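You operate a simulated robot arm through the tools that you are given. There is no shell and no other tool.

Carry out the task below with a simulated robot arm. There is one attempt and no reset: what you move stays moved.

Task
Stand the red bowl in the steel frame, sift the flour into it and cover it.
Fine: the sieve goes back.
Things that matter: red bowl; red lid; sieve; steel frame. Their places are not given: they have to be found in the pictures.

The check looks at the end state, three seconds after you hand in, the way a careful person would. Anything else that was tipped, shoved, dropped, spilled or broken makes it a failure. A push-on lid holds only when it is set on centred and level and pressed home; a screw cap is set on level and turned clockwise until tight.

Robot
A 6-joint arm with a two-finger parallel gripper, fixed in place. Base frame: the origin is on the floor under the middle of its stand, x ahead of it, y to its left, z up; the work surface is at about z = 0.82. Readings come in m, rad, newtons and seconds.
It reaches about 1.313 m from its shoulder. Its first joint turns from -2.897 to 2.897 rad. Payload 3.43 kg.
The TCP is the grasp point between the finger pads, 0.034 m short of the fingertips. In the tool frame z runs along the fingers and y along their closing line. The gripper opens to 0.128 m. The fingers are 0.024 m wide and 0.012 m thick; the gripper's body (0.048 by 0.13 m) begins 0.096 m behind the TCP.
Orientation is told as [roll, pitch, yaw] about the base's x, y, z axes, in that order, counted from this pose: with the fingers straight down and closing along the base's y, the tool's x points along the base's -x, its y along +y and its z along -z.

Tools
- The arm moves only by the tool apply_moves. Its argument "motion" is a list of rows, each a list of 6 numbers: the shift along the tool's x, y, z in units of 50 mm (1.0 is 50 mm), then the turn, a rotation vector about the tool's x, y, z in units of 8 degrees (1.0 is 8 degrees). In form: [[dx, dy, dz, wx, wy, wz], ...]. A call has 1 to 20 rows; each row shifts and turns the commanded pose from where the row before left it, along the tool's axes as they then stand. "jaw" is the finger opening in m, from 0 to 0.128, set as the call begins (left out, the last holds). A call with a number of a shift or a turn outside -1 to 1 is refused whole. A row lasts 0.2 s, in which the tool goes at most 0.05 m and 0.15 rad; a call with a longer step from one row to the next is refused whole, and so is a gripper value outside its range. A pose out of reach is approached as far as the arm can. The call stops where the force on the tool passes 40 N (or 10 N more than at its start, if that is more) or the arm is blocked; 0.2 s more then pass. Each finger travels about 0.153 m/s and halts on what it meets, pressing with about 35 N; the grip force reading is that of the motor and also rises with nothing between the fingers. The clock runs only during rows and for 0.2 s after the last one: add rows that do not move to give the fingers time. It gives the time, the measured TCP pose, the force on the tool (base axes), the opening and the grip force at its end, in the units of the frame above (readings bear some noise), with the torque about the TCP (base axes, N m) and any sound that the robot's microphone picked up.
- Cameras (640 x 400 px; columns grow to the right, rows downward): "scene" is fixed at [0.2202, -0.6485, 1.5706]; the picture's right is [-0.01, -1.00, 0.00], its down [-0.93, 0.01, -0.36] and it looks along [0.36, -0.01, -0.93] (base axes); focal length 313 px, centre (320, 200). "wrist" rides on the gripper at [0.076, -0.011, -0.16] in the tool frame; the picture's right is [0.15, 0.99, 0.00], its down [-0.88, 0.13, -0.46] and it looks along [-0.45, 0.07, 0.89] (tool axes); focal length 234 px, centre (320, 200).
- grab_frame(camera): a new picture of that camera. It takes no simulated time.
- point_at(camera, pixels): for up to 12 pixels [column, row] of the newest picture of that camera ("zoom" is the newest enlarged one), the place [x, y, z] in the base frame of the surface seen there, good to about 0.002 m. It takes no simulated time.
- close_up(camera, box): a new picture of the part [left, top, right, bottom] of that camera's present view, enlarged. It takes no simulated time.
- job_done(): hands the job in; it is judged then, once.

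Leave the gripper open and the arm clear of the work at the hand-in unless told otherwise.

The tools are called as a command line: name --pt "numbers of a row" for each row, then --argument value for the rest, lists and objects as JSON in quotes. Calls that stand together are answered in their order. apply_moves: Moves the arm, as the interface text tells. Its arguments: {"type":"object","properties":{"motion":{"type":"array","items":{"type":"array","items":{"type":"number"}}},"jaw":{"type":"number"}},"required":["motion"]} The other tools are called the same way: grab_frame (camera) takes a picture; point_at (camera, pixels) gives the place of the surface under pixels of a picture; close_up (camera, box) takes an enlarged picture of a part of a camera's view; job_done () hands the job in.

At the start:

```text
clock: 0.0
eef_pos: [0.3617, -0.4556, 1.1455]
ee_rot: [-0.001, -0.001, 0.001]
contact_force: [0.4, -0.2, 0.7]
ft_torque: [0.0, -0.01, 0.03]
gripper_width: 0.1282
grasp_force: 0.0
```

scene: 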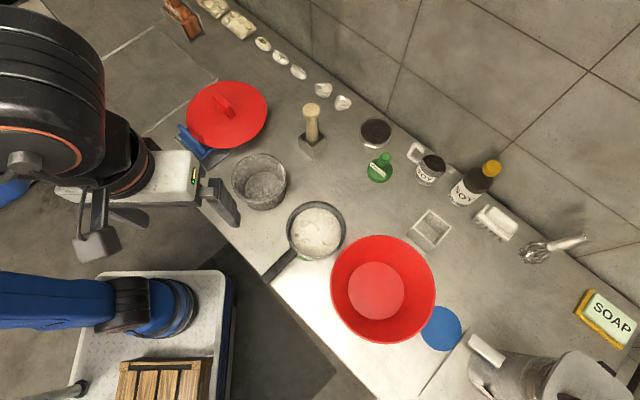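
wrist: 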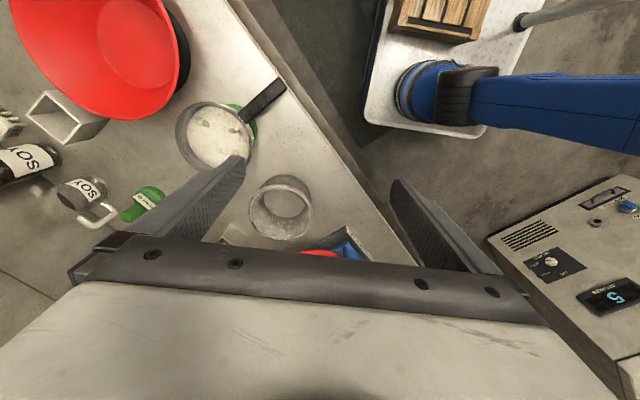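

I see the red bowl near (383,290), a red lid near (227,115), a sieve with flour near (316,232), and something square at (430,228) that may be the steel frame. I'll take enlarged pictures to look more closely.

close_up --camera "scene" --box '[160, 60, 360, 300]'

close_up --camera "scene" --box '[320, 180, 520, 360]'

grab_frame --camera "wrist"

```text
1.67 times, centred on (260, 180) of scene
```

zoom: 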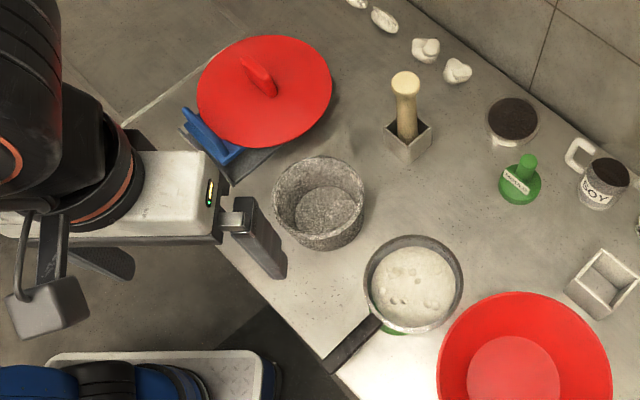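

```text
2.22 times, centred on (420, 270) of scene
```

zoom: 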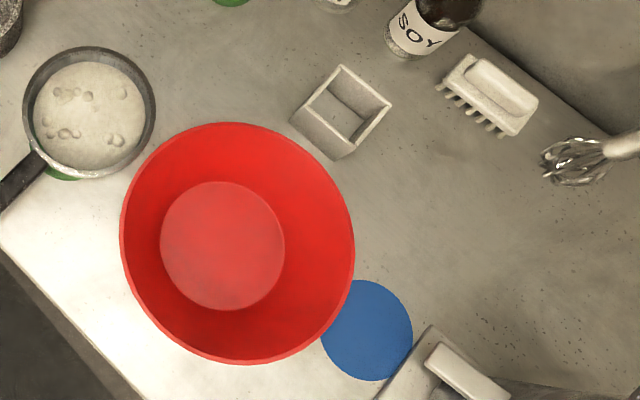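

```text
taken
```

wrist: 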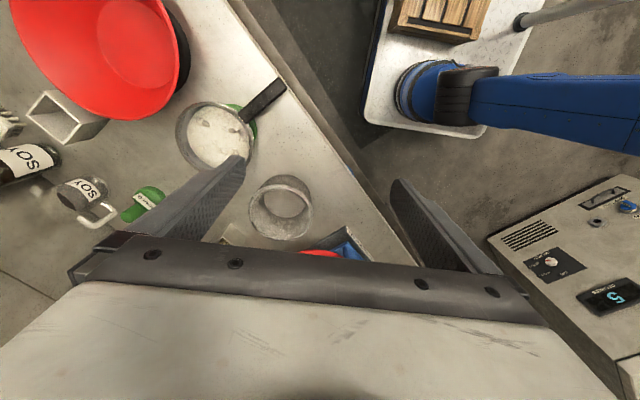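

I'll measure the main objects: the bowl's rim and base, the square box, the sieve with its handle, and the lid.

grab_frame --camera "scene"

point_at --camera "scene" --pixels '[[332, 290], [434, 290], [383, 237], [383, 341], [377, 291], [350, 291], [404, 291], [377, 264], [377, 317], [441, 328], [425, 312], [461, 328]]'

point_at --camera "scene" --pixels '[[426, 210], [451, 223], [433, 249], [410, 236], [431, 226], [316, 232], [316, 204], [343, 232], [290, 232], [282, 264], [268, 278], [300, 255]]'

point_at --camera "scene" --pixels '[[224, 105], [227, 82], [187, 115], [268, 108], [222, 149], [190, 143], [181, 130], [205, 160], [260, 180], [233, 180], [288, 180], [312, 145]]'

```text
taken
```

scene: 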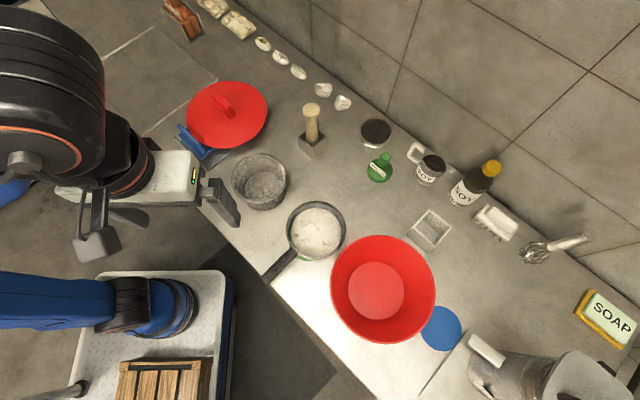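

```text
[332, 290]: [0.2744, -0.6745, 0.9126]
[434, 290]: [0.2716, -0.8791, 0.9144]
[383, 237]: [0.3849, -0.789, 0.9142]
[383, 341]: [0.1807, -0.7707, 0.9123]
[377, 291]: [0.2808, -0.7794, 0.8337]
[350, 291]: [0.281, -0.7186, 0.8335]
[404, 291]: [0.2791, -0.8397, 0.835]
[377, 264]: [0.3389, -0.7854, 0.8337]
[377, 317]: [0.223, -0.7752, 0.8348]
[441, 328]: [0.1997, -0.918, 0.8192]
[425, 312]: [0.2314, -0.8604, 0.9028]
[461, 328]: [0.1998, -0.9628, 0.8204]
```

```text
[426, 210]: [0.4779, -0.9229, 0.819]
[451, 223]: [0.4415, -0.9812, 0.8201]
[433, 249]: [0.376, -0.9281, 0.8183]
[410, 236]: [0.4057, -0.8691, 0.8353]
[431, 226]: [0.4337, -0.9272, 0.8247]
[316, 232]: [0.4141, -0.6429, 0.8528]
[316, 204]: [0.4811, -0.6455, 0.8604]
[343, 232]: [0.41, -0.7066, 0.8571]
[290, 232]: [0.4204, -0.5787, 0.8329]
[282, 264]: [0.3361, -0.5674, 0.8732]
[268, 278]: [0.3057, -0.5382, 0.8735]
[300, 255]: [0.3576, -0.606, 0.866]
```

```text
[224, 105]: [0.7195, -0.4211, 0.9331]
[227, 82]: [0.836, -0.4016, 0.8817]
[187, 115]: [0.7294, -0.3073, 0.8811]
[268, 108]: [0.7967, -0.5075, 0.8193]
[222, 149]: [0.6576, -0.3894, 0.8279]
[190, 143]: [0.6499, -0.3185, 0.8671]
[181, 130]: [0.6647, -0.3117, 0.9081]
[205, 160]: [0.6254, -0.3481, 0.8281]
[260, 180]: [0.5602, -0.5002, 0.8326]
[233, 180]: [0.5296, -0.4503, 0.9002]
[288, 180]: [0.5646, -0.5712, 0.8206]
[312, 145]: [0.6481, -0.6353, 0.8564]
```

The bowl is about 0.21 m across with its rim at z≈0.914. I still can't identify the steel frame for certain, so I'll zoom tightly on the candidates: the square box, the item under the lid, and the mortar-like ring.

close_up --camera "scene" --box '[390, 190, 470, 260]'

close_up --camera "scene" --box '[160, 60, 300, 180]'

close_up --camera "scene" --box '[250, 190, 350, 290]'

close_up --camera "scene" --box '[400, 290, 640, 400]'

close_up --camera "scene" --box '[220, 130, 320, 220]'

close_up --camera "scene" --box '[150, 0, 380, 130]'

```text
5.71 times, centred on (430, 225) of scene
```

zoom: 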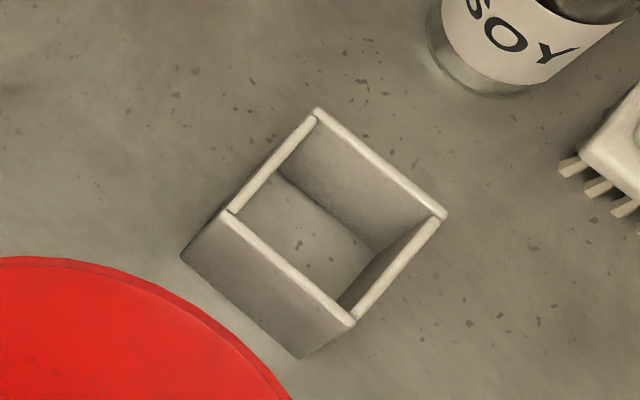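

```text
3.33 times, centred on (230, 120) of scene
```

zoom: 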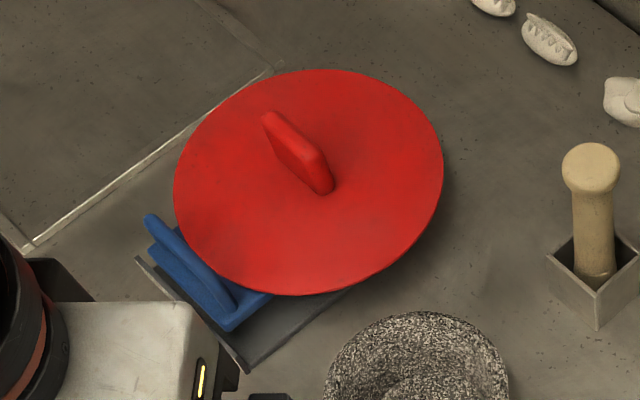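

```text
4.00 times, centred on (300, 240) of scene
```

zoom: 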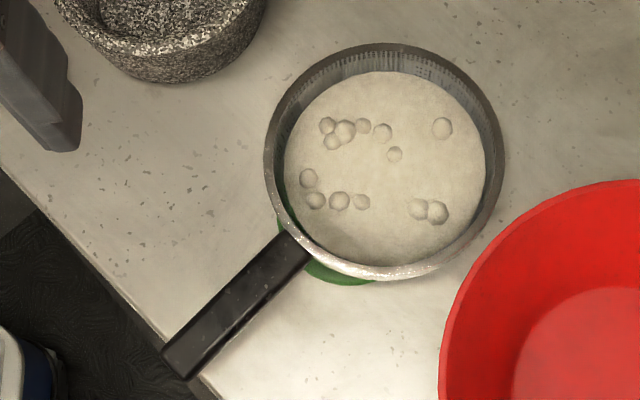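

```text
2.67 times, centred on (520, 345) of scene
```

zoom: 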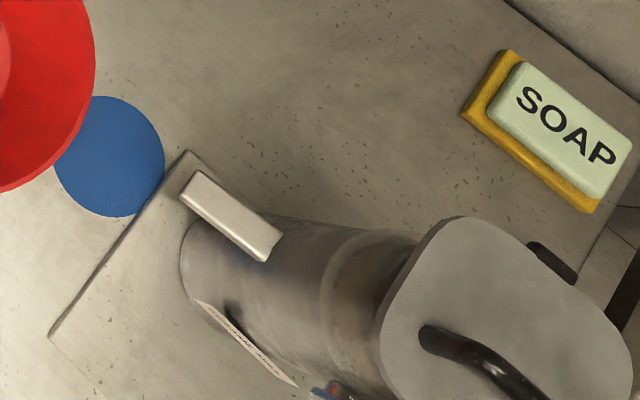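

```text
4.44 times, centred on (270, 175) of scene
```

zoom: 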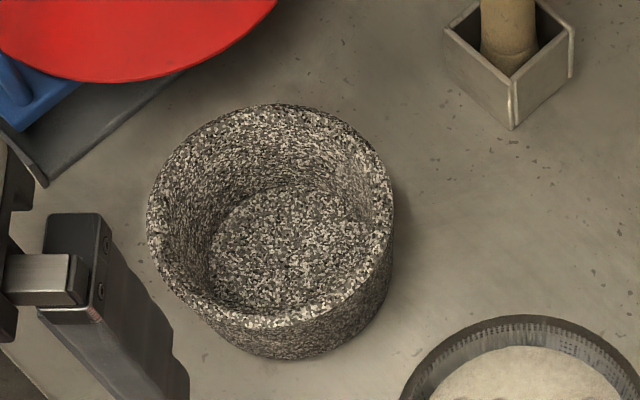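

```text
2.78 times, centred on (265, 65) of scene
```

zoom: 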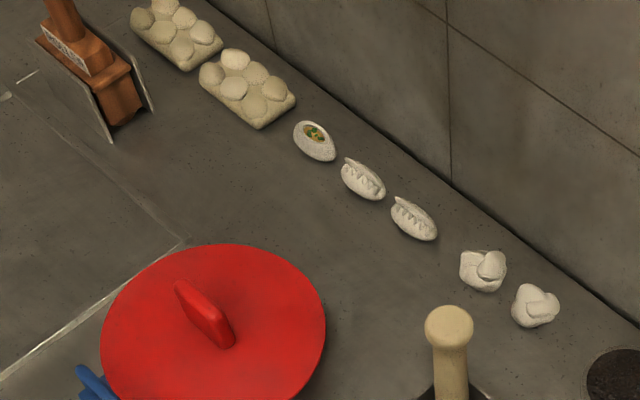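

The square box looks open-bottomed, like a frame. I'll measure its corners, and also the plate and blue piece under the lid.

close_up --camera "scene" --box '[390, 190, 470, 260]'

point_at --camera "zoom" --pixels '[[317, 112], [442, 215], [350, 322], [228, 215], [184, 255], [302, 355], [280, 178], [375, 250], [340, 303], [236, 205], [310, 240], [270, 170]]'

```text
5.71 times, centred on (430, 225) of scene
```

zoom: 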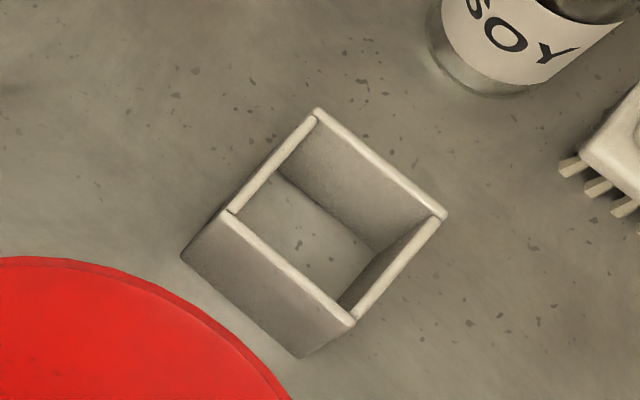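

```text
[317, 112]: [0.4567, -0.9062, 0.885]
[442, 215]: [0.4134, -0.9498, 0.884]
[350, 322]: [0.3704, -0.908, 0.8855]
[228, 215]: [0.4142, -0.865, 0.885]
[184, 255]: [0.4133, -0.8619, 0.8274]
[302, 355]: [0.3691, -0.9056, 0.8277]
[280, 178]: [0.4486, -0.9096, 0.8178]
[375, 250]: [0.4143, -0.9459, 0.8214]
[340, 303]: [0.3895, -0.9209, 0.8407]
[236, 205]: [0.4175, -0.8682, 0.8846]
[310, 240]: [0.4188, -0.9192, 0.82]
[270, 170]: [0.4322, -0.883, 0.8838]
```

The square box is only 0.06 m wide, too small to hold the bowl by its body. I'll measure the lid and the plate and blue piece beneath it.

close_up --camera "scene" --box '[160, 60, 300, 180]'

point_at --camera "zoom" --pixels '[[330, 72], [438, 170], [178, 190], [320, 290], [270, 120], [328, 188], [150, 218], [228, 325], [138, 262], [248, 368], [345, 292], [300, 310]]'

point_at --camera "zoom" --pixels '[[230, 110], [380, 120], [400, 230], [240, 240], [300, 150], [265, 118], [160, 260], [190, 290], [265, 298], [235, 300], [180, 235], [225, 345]]'

```text
3.33 times, centred on (230, 120) of scene
```

zoom: 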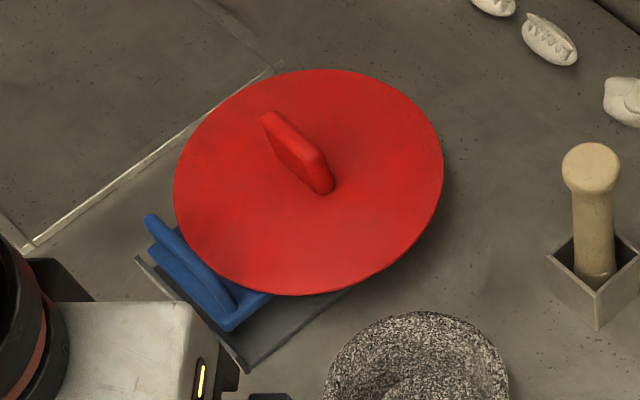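

```text
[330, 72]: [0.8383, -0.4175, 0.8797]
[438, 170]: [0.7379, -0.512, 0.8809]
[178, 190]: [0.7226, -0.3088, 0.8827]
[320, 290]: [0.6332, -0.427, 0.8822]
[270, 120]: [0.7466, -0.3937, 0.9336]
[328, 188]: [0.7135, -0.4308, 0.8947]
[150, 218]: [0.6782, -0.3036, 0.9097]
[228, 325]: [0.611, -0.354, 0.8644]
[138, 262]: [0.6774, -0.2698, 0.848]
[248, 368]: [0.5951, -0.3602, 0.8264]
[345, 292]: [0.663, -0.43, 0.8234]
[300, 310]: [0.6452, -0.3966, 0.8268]
```

```text
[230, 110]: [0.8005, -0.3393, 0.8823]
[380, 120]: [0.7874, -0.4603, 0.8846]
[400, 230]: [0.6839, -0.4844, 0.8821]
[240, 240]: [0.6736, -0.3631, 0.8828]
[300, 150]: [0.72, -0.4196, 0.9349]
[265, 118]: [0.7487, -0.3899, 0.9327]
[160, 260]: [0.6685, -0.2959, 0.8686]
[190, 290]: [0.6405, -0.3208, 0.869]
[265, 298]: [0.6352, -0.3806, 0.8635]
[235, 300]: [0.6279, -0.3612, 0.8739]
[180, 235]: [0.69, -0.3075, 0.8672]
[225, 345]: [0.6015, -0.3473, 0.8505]
```

The lid is centred near (0.736, -0.410) with its rim at z≈0.882, resting on something I can't see from above. I'll move the arm toward +x, raise it, and tilt it so the wrist camera can look under the lid and around the table.

apply_moves --pt "1 0 -0.5 0 0 0" --pt "1 0 -0.5 0 0 0" --pt "0 0 -0.5 0 0 0" --pt "0 0 0 0 0 0"

grab_frame --camera "wrist"

grab_frame --camera "scene"

```text
refused: row 1 steps farther than a row can; nothing moved
```

```text
taken
```

wrist: 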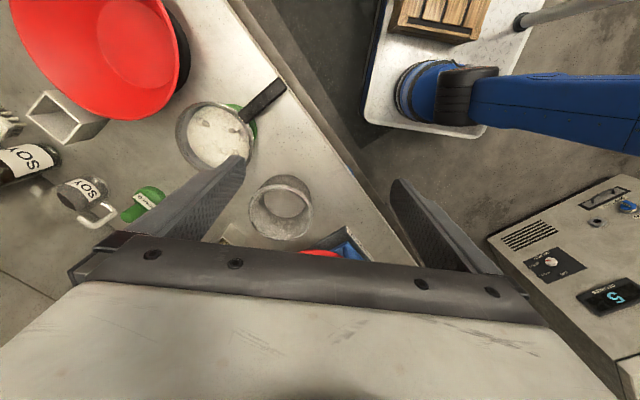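

```text
taken
```

scene: 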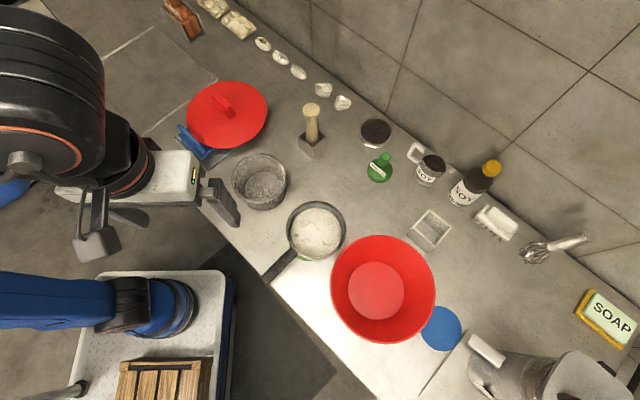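

That step was too long for one row. I'll tilt the gripper about 48° so the wrist camera looks ahead under the lid.

apply_moves --pt "0 0 0 0 -1 0" --pt "0 0 0 0 -1 0" --pt "0 0 0 0 -1 0" --pt "0 0 0 0 -1 0" --pt "0 0 0 0 -1 0" --pt "0 0 0 0 -1 0" --pt "0 0 0 0 0 0"

grab_frame --camera "wrist"

grab_frame --camera "scene"

```text
clock: 1.6
eef_pos: [0.3626, -0.4553, 1.1447]
ee_rot: [-0.003, -0.841, 0.001]
contact_force: [-0.4, 0.3, -1.0]
ft_torque: [-0.01, -0.02, 0.01]
gripper_width: 0.1277
grasp_force: 0.0
```

```text
taken
```

wrist: 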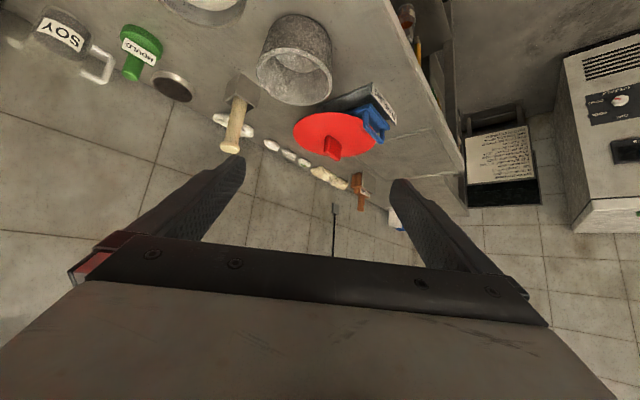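

```text
taken
```

scene: 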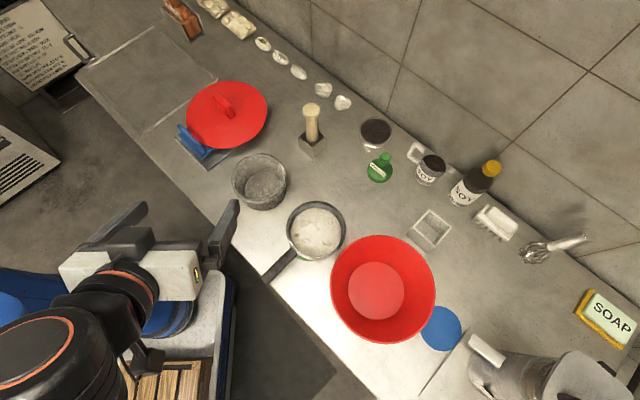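

Now the lid is visible from the side near (335,135), with the blue part and a labelled plate. I'll enlarge those, the square box area, and the clipboard sheets.

close_up --camera "wrist" --box '[280, 70, 420, 170]'

close_up --camera "wrist" --box '[200, 0, 340, 110]'

close_up --camera "scene" --box '[80, 0, 280, 180]'

close_up --camera "wrist" --box '[450, 110, 560, 200]'

close_up --camera "scene" --box '[0, 0, 100, 100]'

```text
4.00 times, centred on (350, 120) of wrist
```

zoom: 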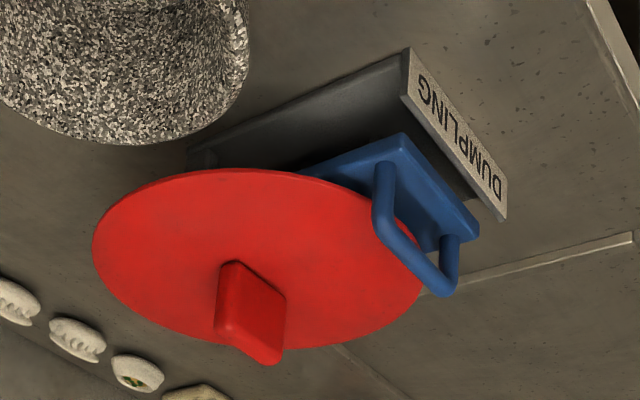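

```text
3.64 times, centred on (270, 55) of wrist
```

zoom: 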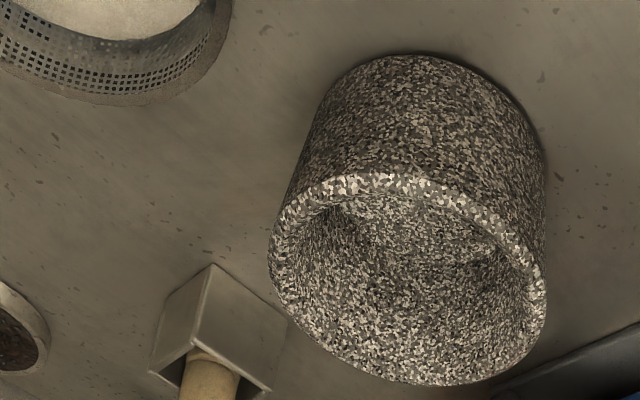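

```text
2.22 times, centred on (180, 90) of scene
```

zoom: 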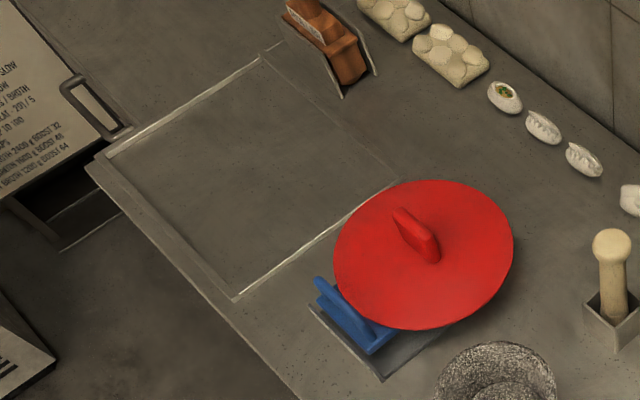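

```text
4.44 times, centred on (505, 155) of wrist
```

zoom: 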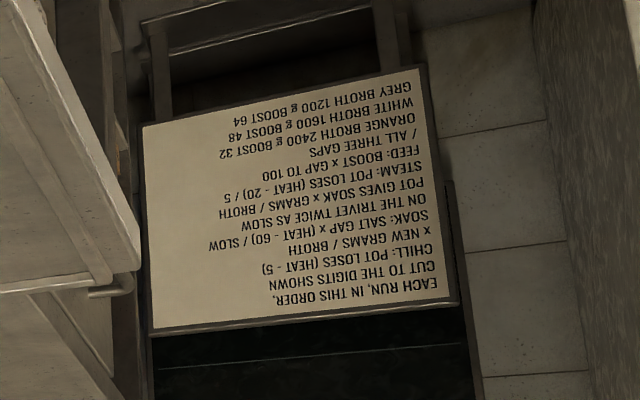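

```text
4.00 times, centred on (50, 50) of scene
```

zoom: 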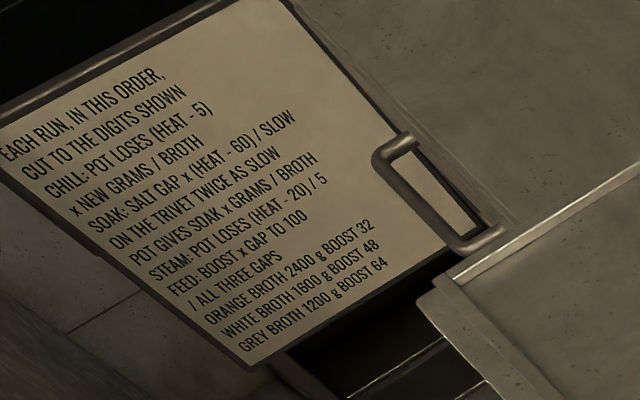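

The plate is a dumpling press labelled "DUMPLING", and the lid lies over it. There's also a large rectangular outline on the counter near (145,75), so I'll measure that and the plate near the kettle.

close_up --camera "scene" --box '[60, 10, 240, 150]'

point_at --camera "scene" --pixels '[[81, 69], [150, 24], [208, 75], [137, 131], [145, 75], [110, 50], [170, 104], [90, 60], [180, 50], [70, 70], [125, 130], [150, 130]]'

point_at --camera "scene" --pixels '[[468, 335], [420, 390], [450, 370], [485, 345], [480, 335], [500, 358], [500, 380], [440, 350], [475, 360], [540, 360], [430, 360], [410, 380]]'

```text
2.86 times, centred on (150, 80) of scene
```

zoom: 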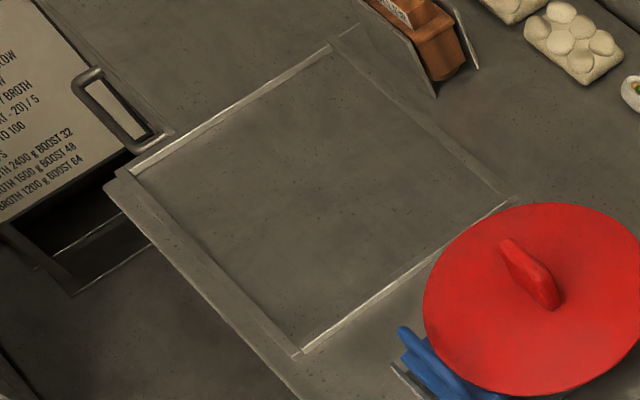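

```text
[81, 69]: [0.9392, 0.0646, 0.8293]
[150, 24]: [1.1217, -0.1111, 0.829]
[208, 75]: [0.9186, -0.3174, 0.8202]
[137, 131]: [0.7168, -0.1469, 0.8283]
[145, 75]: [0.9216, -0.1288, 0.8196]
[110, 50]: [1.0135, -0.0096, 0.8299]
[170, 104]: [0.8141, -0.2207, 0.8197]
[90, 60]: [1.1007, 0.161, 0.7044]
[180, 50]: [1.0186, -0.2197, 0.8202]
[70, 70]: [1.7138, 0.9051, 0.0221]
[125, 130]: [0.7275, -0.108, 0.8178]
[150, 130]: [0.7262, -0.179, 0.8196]
```

```text
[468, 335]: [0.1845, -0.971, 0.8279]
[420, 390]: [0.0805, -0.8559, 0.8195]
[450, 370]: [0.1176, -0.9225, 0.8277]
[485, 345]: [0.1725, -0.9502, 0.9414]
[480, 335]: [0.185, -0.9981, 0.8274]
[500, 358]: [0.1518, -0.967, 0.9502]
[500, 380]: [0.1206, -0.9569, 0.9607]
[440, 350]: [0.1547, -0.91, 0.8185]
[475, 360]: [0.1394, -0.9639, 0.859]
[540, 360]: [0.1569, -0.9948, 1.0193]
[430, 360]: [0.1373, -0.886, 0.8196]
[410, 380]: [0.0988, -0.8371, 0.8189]
```

The outline is a rectangle of low rims, about 10 mm high and 0.27 m on a side, centred near (0.92,-0.13) with open counter inside. That fits a steel frame the bowl could stand in. I'll straighten the gripper and move closer to check it with the wrist camera.

apply_moves --pt "0 0 0 0 1 0" --pt "0 0 0 0 1 0" --pt "0 0 0 0 1 0" --pt "0 0 0 0 1 0" --pt "0 0 0 0 1 0" --pt "0 0 0 0 1 0" --pt "-0.7 0.4 -0.1 0 0 0" --pt "-0.7 0.4 -0.1 0 0 0" --pt "-0.7 0.4 -0.1 0 0 0" --pt "-0.7 0.4 -0.1 0 0 0" --pt "-0.7 0.4 -0.1 0 0 0" --pt "-0.7 0.4 -0.1 0 0 0" --pt "-0.7 0.4 -0.1 0 0 0" --pt "-0.7 0.4 -0.1 0 0 0" --pt "-0.7 0.4 -0.1 0 0 0" --pt "-0.7 0.4 -0.1 0 0 0" --pt "0 0 0 0 0 0"

grab_frame --camera "wrist"

grab_frame --camera "scene"

```text
clock: 5.2
eef_pos: [0.7123, -0.2562, 1.1706]
ee_rot: [-0.003, -0.004, -0.001]
contact_force: [-0.1, 0.4, -0.7]
ft_torque: [0.02, 0.0, 0.0]
gripper_width: 0.128
grasp_force: 0.1
out of reach, approached as far as the arm can: row 13, 14, 15, 16
```

```text
taken
```

wrist: 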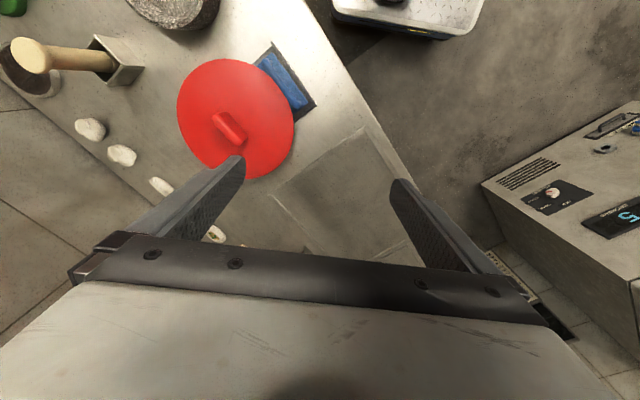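

```text
taken
```

scene: 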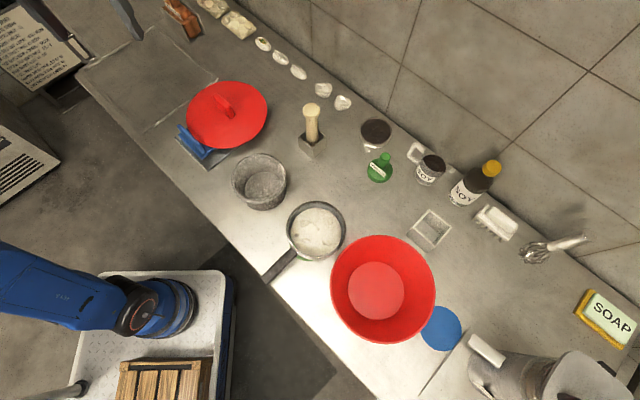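

The arm stopped slightly low, saying it was out of reach, so I want to know where the arm's shoulder actually is. I'll measure its base in the scene picture and look at the frame with the wrist camera.

point_at --camera "scene" --pixels '[[170, 300], [130, 305], [60, 280], [210, 300], [160, 360], [100, 290], [60, 390], [180, 285], [30, 270], [215, 275]]'

close_up --camera "wrist" --box '[240, 100, 440, 270]'

point_at --camera "wrist" --pixels '[[270, 195], [365, 130], [320, 245], [405, 175], [330, 195], [300, 220], [316, 162], [385, 150], [350, 210], [375, 255]]'

```text
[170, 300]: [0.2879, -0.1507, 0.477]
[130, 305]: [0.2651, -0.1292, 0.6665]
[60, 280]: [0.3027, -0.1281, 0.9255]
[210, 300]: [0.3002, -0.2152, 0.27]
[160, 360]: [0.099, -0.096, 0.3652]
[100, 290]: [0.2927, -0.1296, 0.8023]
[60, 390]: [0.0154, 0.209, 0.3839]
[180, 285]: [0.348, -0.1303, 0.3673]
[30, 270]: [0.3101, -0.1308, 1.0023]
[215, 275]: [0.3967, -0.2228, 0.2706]
```

```text
2.35 times, centred on (340, 185) of wrist
```

zoom: 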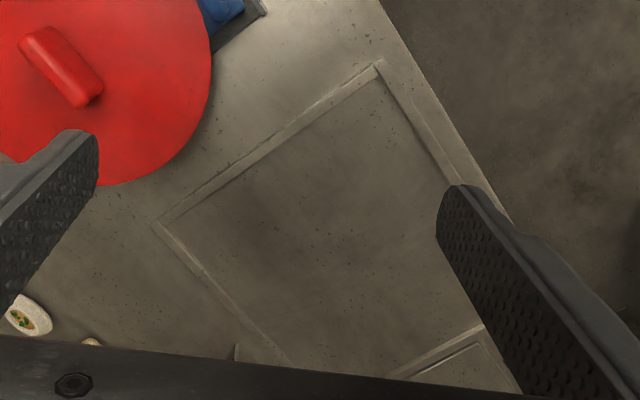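

```text
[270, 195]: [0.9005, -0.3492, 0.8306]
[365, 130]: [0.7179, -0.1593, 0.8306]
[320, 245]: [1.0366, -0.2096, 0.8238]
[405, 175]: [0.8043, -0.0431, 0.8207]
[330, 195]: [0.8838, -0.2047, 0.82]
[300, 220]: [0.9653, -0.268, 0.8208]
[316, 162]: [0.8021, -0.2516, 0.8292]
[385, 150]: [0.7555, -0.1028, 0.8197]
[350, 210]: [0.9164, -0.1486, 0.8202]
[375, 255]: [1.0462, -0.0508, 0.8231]
```

The rectangle is a low strip frame lying on the counter, with its near corner at (0.718,-0.155) and its left corner at (0.90,-0.35). That makes its centre about (0.92,-0.135). I'll test whether the arm reaches over its middle with the fingers down.

apply_moves --pt "0 0 0.9 0 0 0" --pt "0 0 0.9 0 0 0" --pt "-0.7 0.42 0.2 0 0 0" --pt "-0.7 0.42 0.2 0 0 0" --pt "-0.7 0.42 0.2 0 0 0" --pt "-0.7 0.42 0.2 0 0 0" --pt "-0.7 0.42 0.2 0 0 0" --pt "-0.7 0.42 0.2 0 0 0" --pt "0 0 0 0 0 0"

grab_frame --camera "wrist"

grab_frame --camera "scene"

```text
clock: 7.2
eef_pos: [0.9263, -0.1315, 1.0163]
ee_rot: [0.001, -0.002, 0.002]
contact_force: [0.3, 0.0, 0.3]
ft_torque: [0.0, -0.04, -0.01]
gripper_width: 0.1279
grasp_force: 0.1
```

```text
taken
```

wrist: 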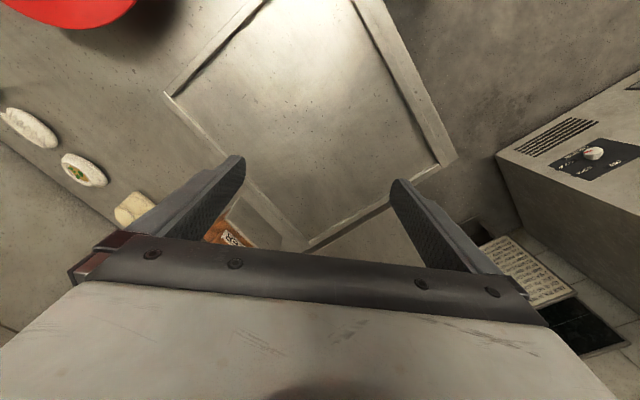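

```text
taken
```

scene: 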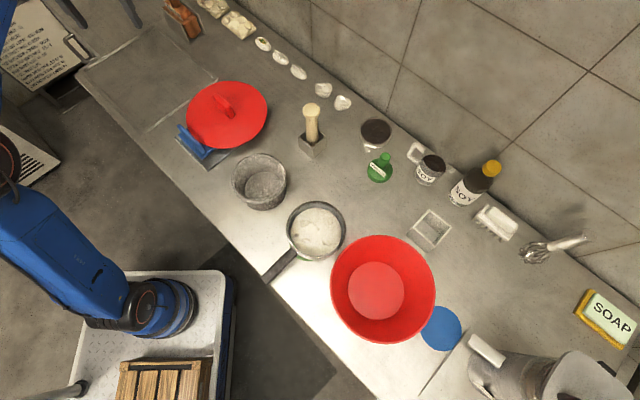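

This view shows a square strip frame lying on the counter, with flat rims and open inside. I'll measure its corners and edges here.

point_at --camera "wrist" --pixels '[[170, 93], [183, 95], [452, 160], [433, 163], [308, 247], [312, 238], [270, 5], [350, 5], [225, 45], [400, 80], [240, 180], [375, 205]]'

close_up --camera "wrist" --box '[140, 0, 480, 260]'

```text
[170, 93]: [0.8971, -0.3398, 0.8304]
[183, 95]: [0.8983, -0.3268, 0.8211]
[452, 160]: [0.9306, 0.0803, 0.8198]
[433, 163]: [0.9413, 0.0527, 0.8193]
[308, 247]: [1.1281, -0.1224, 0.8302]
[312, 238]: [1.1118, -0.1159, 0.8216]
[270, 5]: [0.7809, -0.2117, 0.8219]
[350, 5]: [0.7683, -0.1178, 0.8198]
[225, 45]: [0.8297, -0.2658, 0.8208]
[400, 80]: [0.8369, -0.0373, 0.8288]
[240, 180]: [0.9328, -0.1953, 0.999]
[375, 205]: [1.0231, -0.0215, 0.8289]
```

```text
1.54 times, centred on (310, 130) of wrist
```

zoom: 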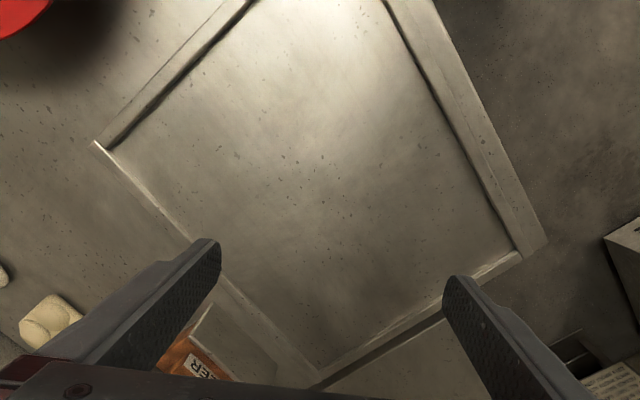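

The frame's inside corners are near (0.898,-0.327), (1.112,-0.116), (0.941,0.053) and about (0.73,-0.155). That puts its centre near (0.92,-0.136), and it's about 0.24 x 0.30 m inside, so the bowl fits. I'll go back to the bowl now, travelling high.

apply_moves --pt "0.748 -0.551 -0.06 0 0 0" --pt "0.748 -0.551 -0.06 0 0 0" --pt "0.748 -0.551 -0.06 0 0 0" --pt "0.748 -0.551 -0.06 0 0 0" --pt "0.748 -0.551 -0.06 0 0 0" --pt "0.748 -0.551 -0.06 0 0 0" --pt "0.748 -0.551 -0.06 0 0 0" --pt "0.748 -0.551 -0.06 0 0 0" --pt "0.748 -0.551 -0.06 0 0 0" --pt "0.748 -0.551 -0.06 0 0 0" --pt "0.748 -0.551 -0.06 0 0 0" --pt "0.748 -0.551 -0.06 0 0 0" --pt "0.748 -0.551 -0.06 0 0 0" --pt "0.748 -0.551 -0.06 0 0 0" --pt "0.748 -0.551 -0.06 0 0 0" --pt "0.748 -0.551 -0.06 0 0 0" --pt "0.748 -0.551 -0.06 0 0 0" --pt "0 0 0 0 0 0" --jaw 0.128

grab_frame --camera "wrist"

```text
clock: 11.0
eef_pos: [0.2846, -0.5949, 1.0702]
ee_rot: [0.0, 0.001, -0.002]
contact_force: [0.7, 0.1, 0.0]
ft_torque: [-0.01, 0.03, 0.01]
gripper_width: 0.1278
grasp_force: 0.0
```

```text
taken
```

wrist: 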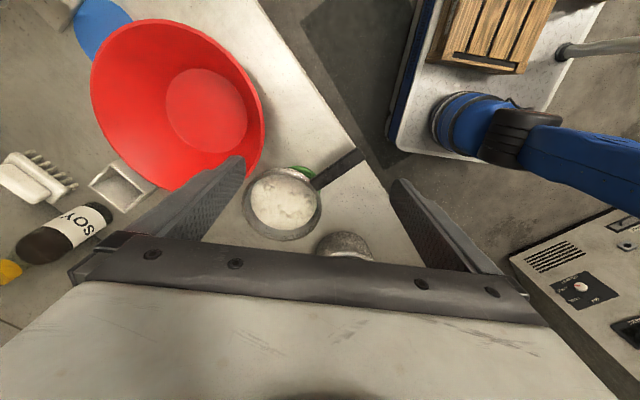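

The bowl's rim is clear now. I'll measure the rim in this wrist view for a better centre.

point_at --camera "wrist" --pixels '[[262, 110], [93, 95], [175, 24], [180, 187], [250, 70], [222, 175], [205, 110], [255, 130], [160, 185], [115, 40]]'

close_up --camera "scene" --box '[320, 225, 445, 350]'

point_at --camera "zoom" --pixels '[[152, 205], [154, 240], [160, 200], [480, 200], [322, 36], [322, 366], [200, 200], [220, 200], [300, 370], [350, 40]]'

```text
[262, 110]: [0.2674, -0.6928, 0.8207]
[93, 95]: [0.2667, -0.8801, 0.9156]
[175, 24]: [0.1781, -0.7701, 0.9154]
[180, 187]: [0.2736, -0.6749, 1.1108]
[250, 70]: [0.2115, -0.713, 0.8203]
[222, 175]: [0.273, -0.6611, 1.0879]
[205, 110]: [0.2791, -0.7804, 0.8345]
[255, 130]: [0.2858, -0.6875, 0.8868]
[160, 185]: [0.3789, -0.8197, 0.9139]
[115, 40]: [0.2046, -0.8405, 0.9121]
```

```text
3.20 times, centred on (382, 288) of scene
```

zoom: 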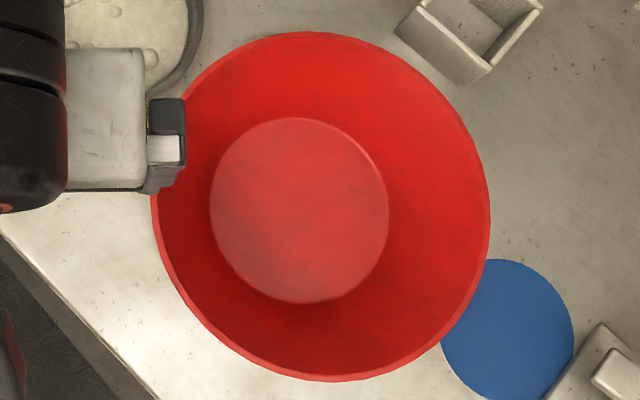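

```text
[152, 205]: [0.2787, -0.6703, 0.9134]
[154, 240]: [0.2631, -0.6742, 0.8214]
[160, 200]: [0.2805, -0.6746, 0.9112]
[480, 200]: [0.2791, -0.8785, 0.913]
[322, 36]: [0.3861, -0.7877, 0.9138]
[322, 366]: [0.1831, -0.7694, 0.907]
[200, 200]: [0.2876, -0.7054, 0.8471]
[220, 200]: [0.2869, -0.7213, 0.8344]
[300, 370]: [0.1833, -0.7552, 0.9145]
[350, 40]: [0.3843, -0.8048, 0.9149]
```

The rim's centre is (0.281,-0.776), its outer radius 0.105 and its wall slopes about 26°. I'll tilt the gripper to match that slope, set the jaw to 0.06 and go to a point above the +y side of the rim.

apply_moves --pt "0 0 0 0.8125 0 0" --pt "0 0 0 0.8125 0 0" --pt "0 0 0 0.8125 0 0" --pt "0 0 0 0.8125 0 0" --pt "0.024 -0.01 0.65 0 0 0" --pt "0.024 -0.01 0.65 0 0 0" --pt "0.024 -0.01 0.65 0 0 0" --pt "0 0 0 0 0 0" --jaw 0.06

grab_frame --camera "wrist"

close_up --camera "scene" --box '[240, 200, 440, 350]'

```text
clock: 12.8
eef_pos: [0.2796, -0.64, 0.9824]
ee_rot: [-0.452, 0.0, 0.0]
contact_force: [-0.1, -0.5, -0.3]
ft_torque: [-0.02, -0.03, -0.02]
gripper_width: 0.0601
grasp_force: 0.0
```

```text
taken
```

wrist: 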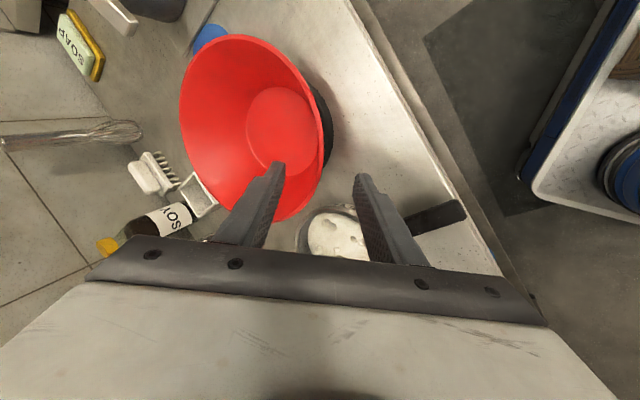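

```text
2.67 times, centred on (340, 275) of scene
```

zoom: 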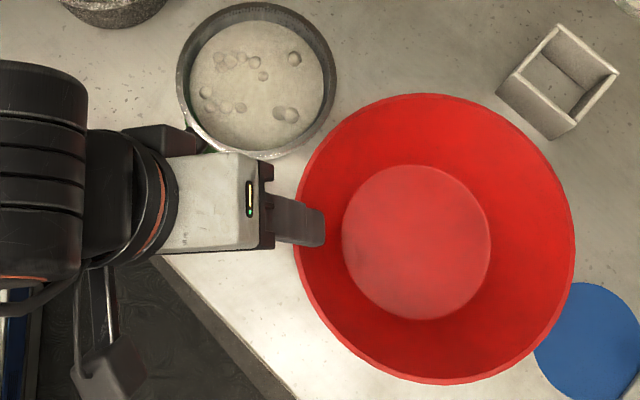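

The fingers are lined up with the +y rim, the inner finger over the inside and the outer one outside. I'll slide down along the wall by 0.1 m.

apply_moves --pt "0 0 0.5 0 0 0" --pt "0 0 0.5 0 0 0" --pt "0 0 0.5 0 0 0" --pt "0 0 0.45 0 0 0" --pt "0 0 0 0 0 0" --jaw 0.06

grab_frame --camera "wrist"

close_up --camera "scene" --box '[240, 200, 440, 350]'

```text
clock: 14.0
eef_pos: [0.2818, -0.6831, 0.896]
ee_rot: [-0.454, 0.001, 0.002]
contact_force: [0.1, 0.4, 0.2]
ft_torque: [0.02, 0.0, -0.01]
gripper_width: 0.0601
grasp_force: 0.0
```

```text
taken
```

wrist: 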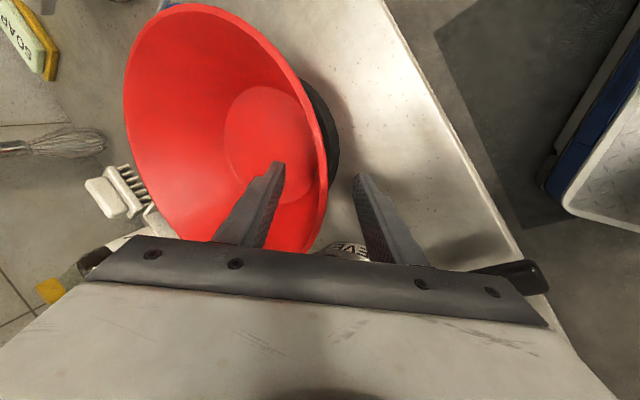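

```text
2.67 times, centred on (340, 275) of scene
```

zoom: 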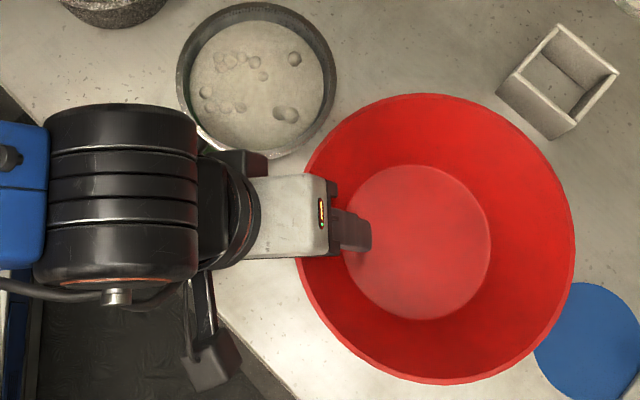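

The fingers straddle the rim with no contact. There's a dark crescent outside the rim near (332,130) in the wrist view, so I'll enlarge it before closing.

close_up --camera "wrist" --box '[220, 50, 440, 270]'

point_at --camera "wrist" --pixels '[[330, 130], [332, 110], [322, 130], [325, 170], [318, 85], [336, 150], [345, 160], [328, 160]]'

```text
1.82 times, centred on (330, 160) of wrist
```

zoom: 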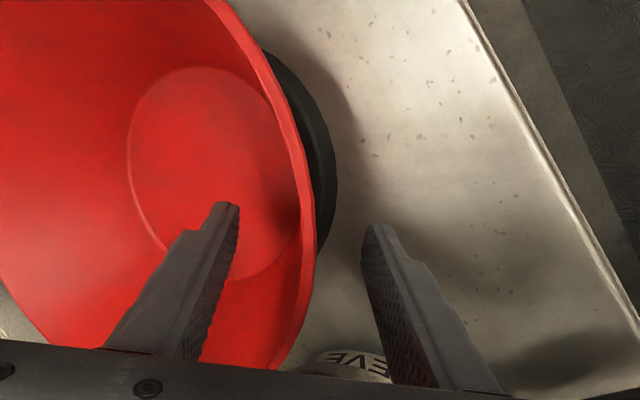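

```text
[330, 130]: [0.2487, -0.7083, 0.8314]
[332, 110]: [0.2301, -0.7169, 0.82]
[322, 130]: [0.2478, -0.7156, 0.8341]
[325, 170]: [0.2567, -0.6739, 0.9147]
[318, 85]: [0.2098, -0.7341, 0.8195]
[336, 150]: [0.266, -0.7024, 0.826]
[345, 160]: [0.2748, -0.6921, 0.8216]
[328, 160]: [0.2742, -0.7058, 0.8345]
```

The bowl has a black foot ring about 0.075 in radius at the bottom. The fingers are well placed, so I'll close on the wall.

apply_moves --pt "0 0 0 0 0 0" --pt "0 0 0 0 0 0" --pt "0 0 0 0 0 0" --pt "0 0 0 0 0 0" --jaw 0.0

close_up --camera "wrist" --box '[120, 0, 440, 270]'

grab_frame --camera "scene"

```text
clock: 15.0
eef_pos: [0.2819, -0.6837, 0.8967]
ee_rot: [-0.457, 0.001, 0.001]
contact_force: [4.2, -14.9, 20.7]
ft_torque: [-1.67, 0.33, 0.79]
gripper_width: 0.0045
grasp_force: 34.9
```

```text
1.48 times, centred on (280, 135) of wrist
```

zoom: 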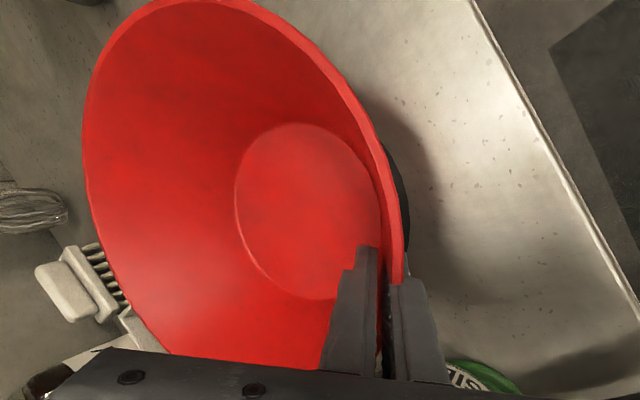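

```text
taken
```

scene: 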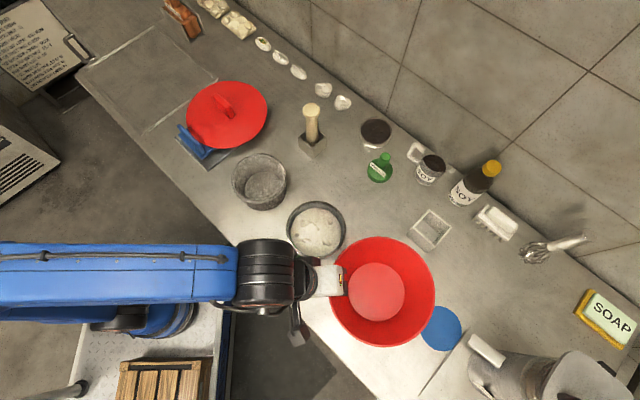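

It's gripped, with a wall thickness of 4.5 mm and some preload against the table. I'll measure the rim to see whether the bowl has tilted.

point_at --camera "scene" --pixels '[[432, 290], [383, 238], [383, 344], [350, 322], [415, 255], [418, 326], [352, 254], [377, 291], [377, 268], [377, 314], [400, 291], [355, 295]]'

```text
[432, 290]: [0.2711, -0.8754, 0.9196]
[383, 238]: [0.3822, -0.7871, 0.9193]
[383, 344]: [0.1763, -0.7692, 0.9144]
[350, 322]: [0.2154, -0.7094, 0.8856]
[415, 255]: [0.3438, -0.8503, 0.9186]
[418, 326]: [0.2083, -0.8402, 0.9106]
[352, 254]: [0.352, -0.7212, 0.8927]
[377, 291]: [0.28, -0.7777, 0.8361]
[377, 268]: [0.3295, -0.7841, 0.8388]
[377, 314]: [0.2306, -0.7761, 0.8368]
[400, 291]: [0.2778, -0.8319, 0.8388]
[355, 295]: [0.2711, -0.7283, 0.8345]
```

The bowl tilted about 2.4° when the pads aligned, with its -y side up. I'll lift it 40 mm slowly and then correct the tilt.

apply_moves --pt "0 -0.0876 -0.18 0 0 0" --pt "0 -0.0876 -0.18 0 0 0" --pt "0 -0.0876 -0.18 0 0 0" --pt "0 -0.0876 -0.18 0 0 0" --pt "0 0 0 -0.3 0 0" --pt "0 0 0 0 0 0" --pt "0 0 0 0 0 0" --jaw 0.0

grab_frame --camera "scene"

grab_frame --camera "wrist"

point_at --camera "scene" --pixels '[[377, 291], [377, 268], [377, 314], [400, 291], [360, 295], [390, 280], [390, 305], [385, 291]]'

```text
clock: 16.6
eef_pos: [0.2823, -0.6839, 0.9373]
ee_rot: [-0.412, 0.0, 0.0]
contact_force: [-0.2, -0.2, 0.1]
ft_torque: [0.19, -0.02, -0.02]
gripper_width: 0.0027
grasp_force: 34.9
```

```text
taken
```

scene: 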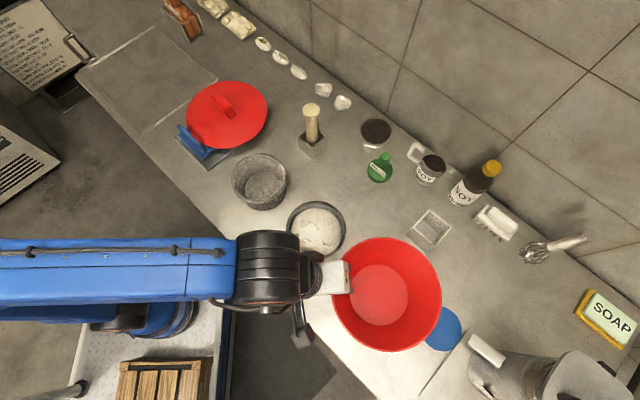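

```text
taken
```

wrist: 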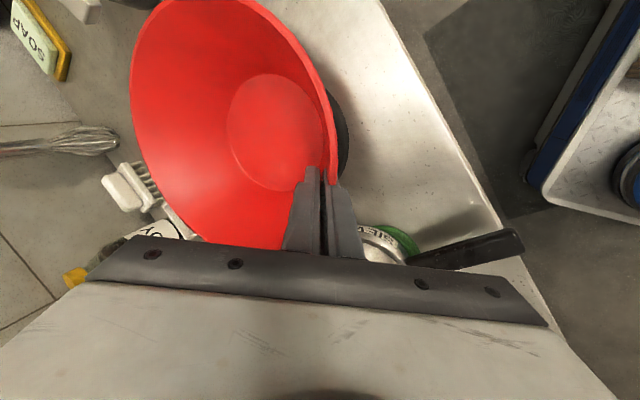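

```text
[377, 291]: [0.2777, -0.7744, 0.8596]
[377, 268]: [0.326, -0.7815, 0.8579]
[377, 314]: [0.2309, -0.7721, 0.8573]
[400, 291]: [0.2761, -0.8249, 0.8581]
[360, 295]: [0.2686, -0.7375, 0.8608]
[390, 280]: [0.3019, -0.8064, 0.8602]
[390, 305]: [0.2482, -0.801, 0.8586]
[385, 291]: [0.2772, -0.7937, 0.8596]
```

The bowl is off the table, but its floor rose only about 25 mm while the hand rose 40 mm, so it may have slipped a little. I'll wait a second and re-measure to see whether it's still sliding.

apply_moves --pt "0 0 0 0 0 0" --pt "0 0 0 0 0 0" --pt "0 0 0 0 0 0" --pt "0 0 0 0 0 0" --pt "0 0 0 0 0 0" --jaw 0.0

grab_frame --camera "scene"

point_at --camera "scene" --pixels '[[377, 291], [377, 268], [377, 314], [400, 291], [360, 295], [390, 280], [439, 297], [388, 241], [390, 347], [425, 335], [352, 320], [358, 254]]'

close_up --camera "wrist" --box '[220, 80, 440, 270]'

```text
clock: 17.8
eef_pos: [0.2808, -0.6829, 0.9362]
ee_rot: [-0.412, 0.001, 0.0]
contact_force: [-0.8, 0.4, -0.6]
ft_torque: [0.2, -0.03, -0.01]
gripper_width: 0.0026
grasp_force: 35.2
```

```text
taken
```

scene: 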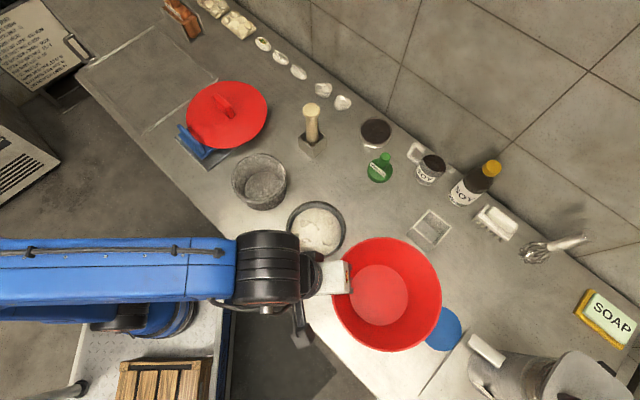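

```text
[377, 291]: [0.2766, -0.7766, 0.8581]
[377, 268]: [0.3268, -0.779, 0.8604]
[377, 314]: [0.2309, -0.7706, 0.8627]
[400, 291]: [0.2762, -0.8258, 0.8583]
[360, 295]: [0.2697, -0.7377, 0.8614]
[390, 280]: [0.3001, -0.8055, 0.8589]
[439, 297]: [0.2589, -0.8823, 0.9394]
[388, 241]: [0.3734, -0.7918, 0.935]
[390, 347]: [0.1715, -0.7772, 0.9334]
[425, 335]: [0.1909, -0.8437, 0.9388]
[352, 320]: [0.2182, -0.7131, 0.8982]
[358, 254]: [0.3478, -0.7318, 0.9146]
```

```text
2.11 times, centred on (330, 175) of wrist
```

zoom: 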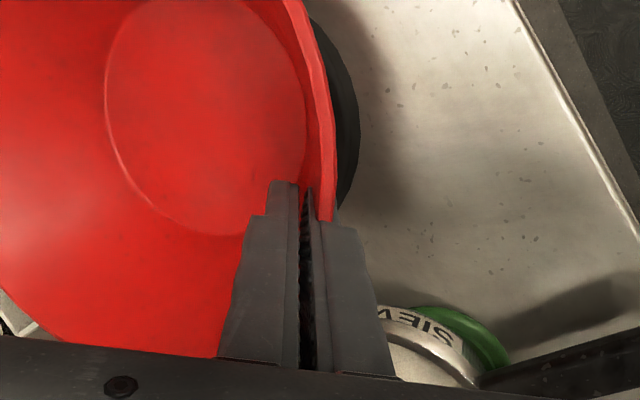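

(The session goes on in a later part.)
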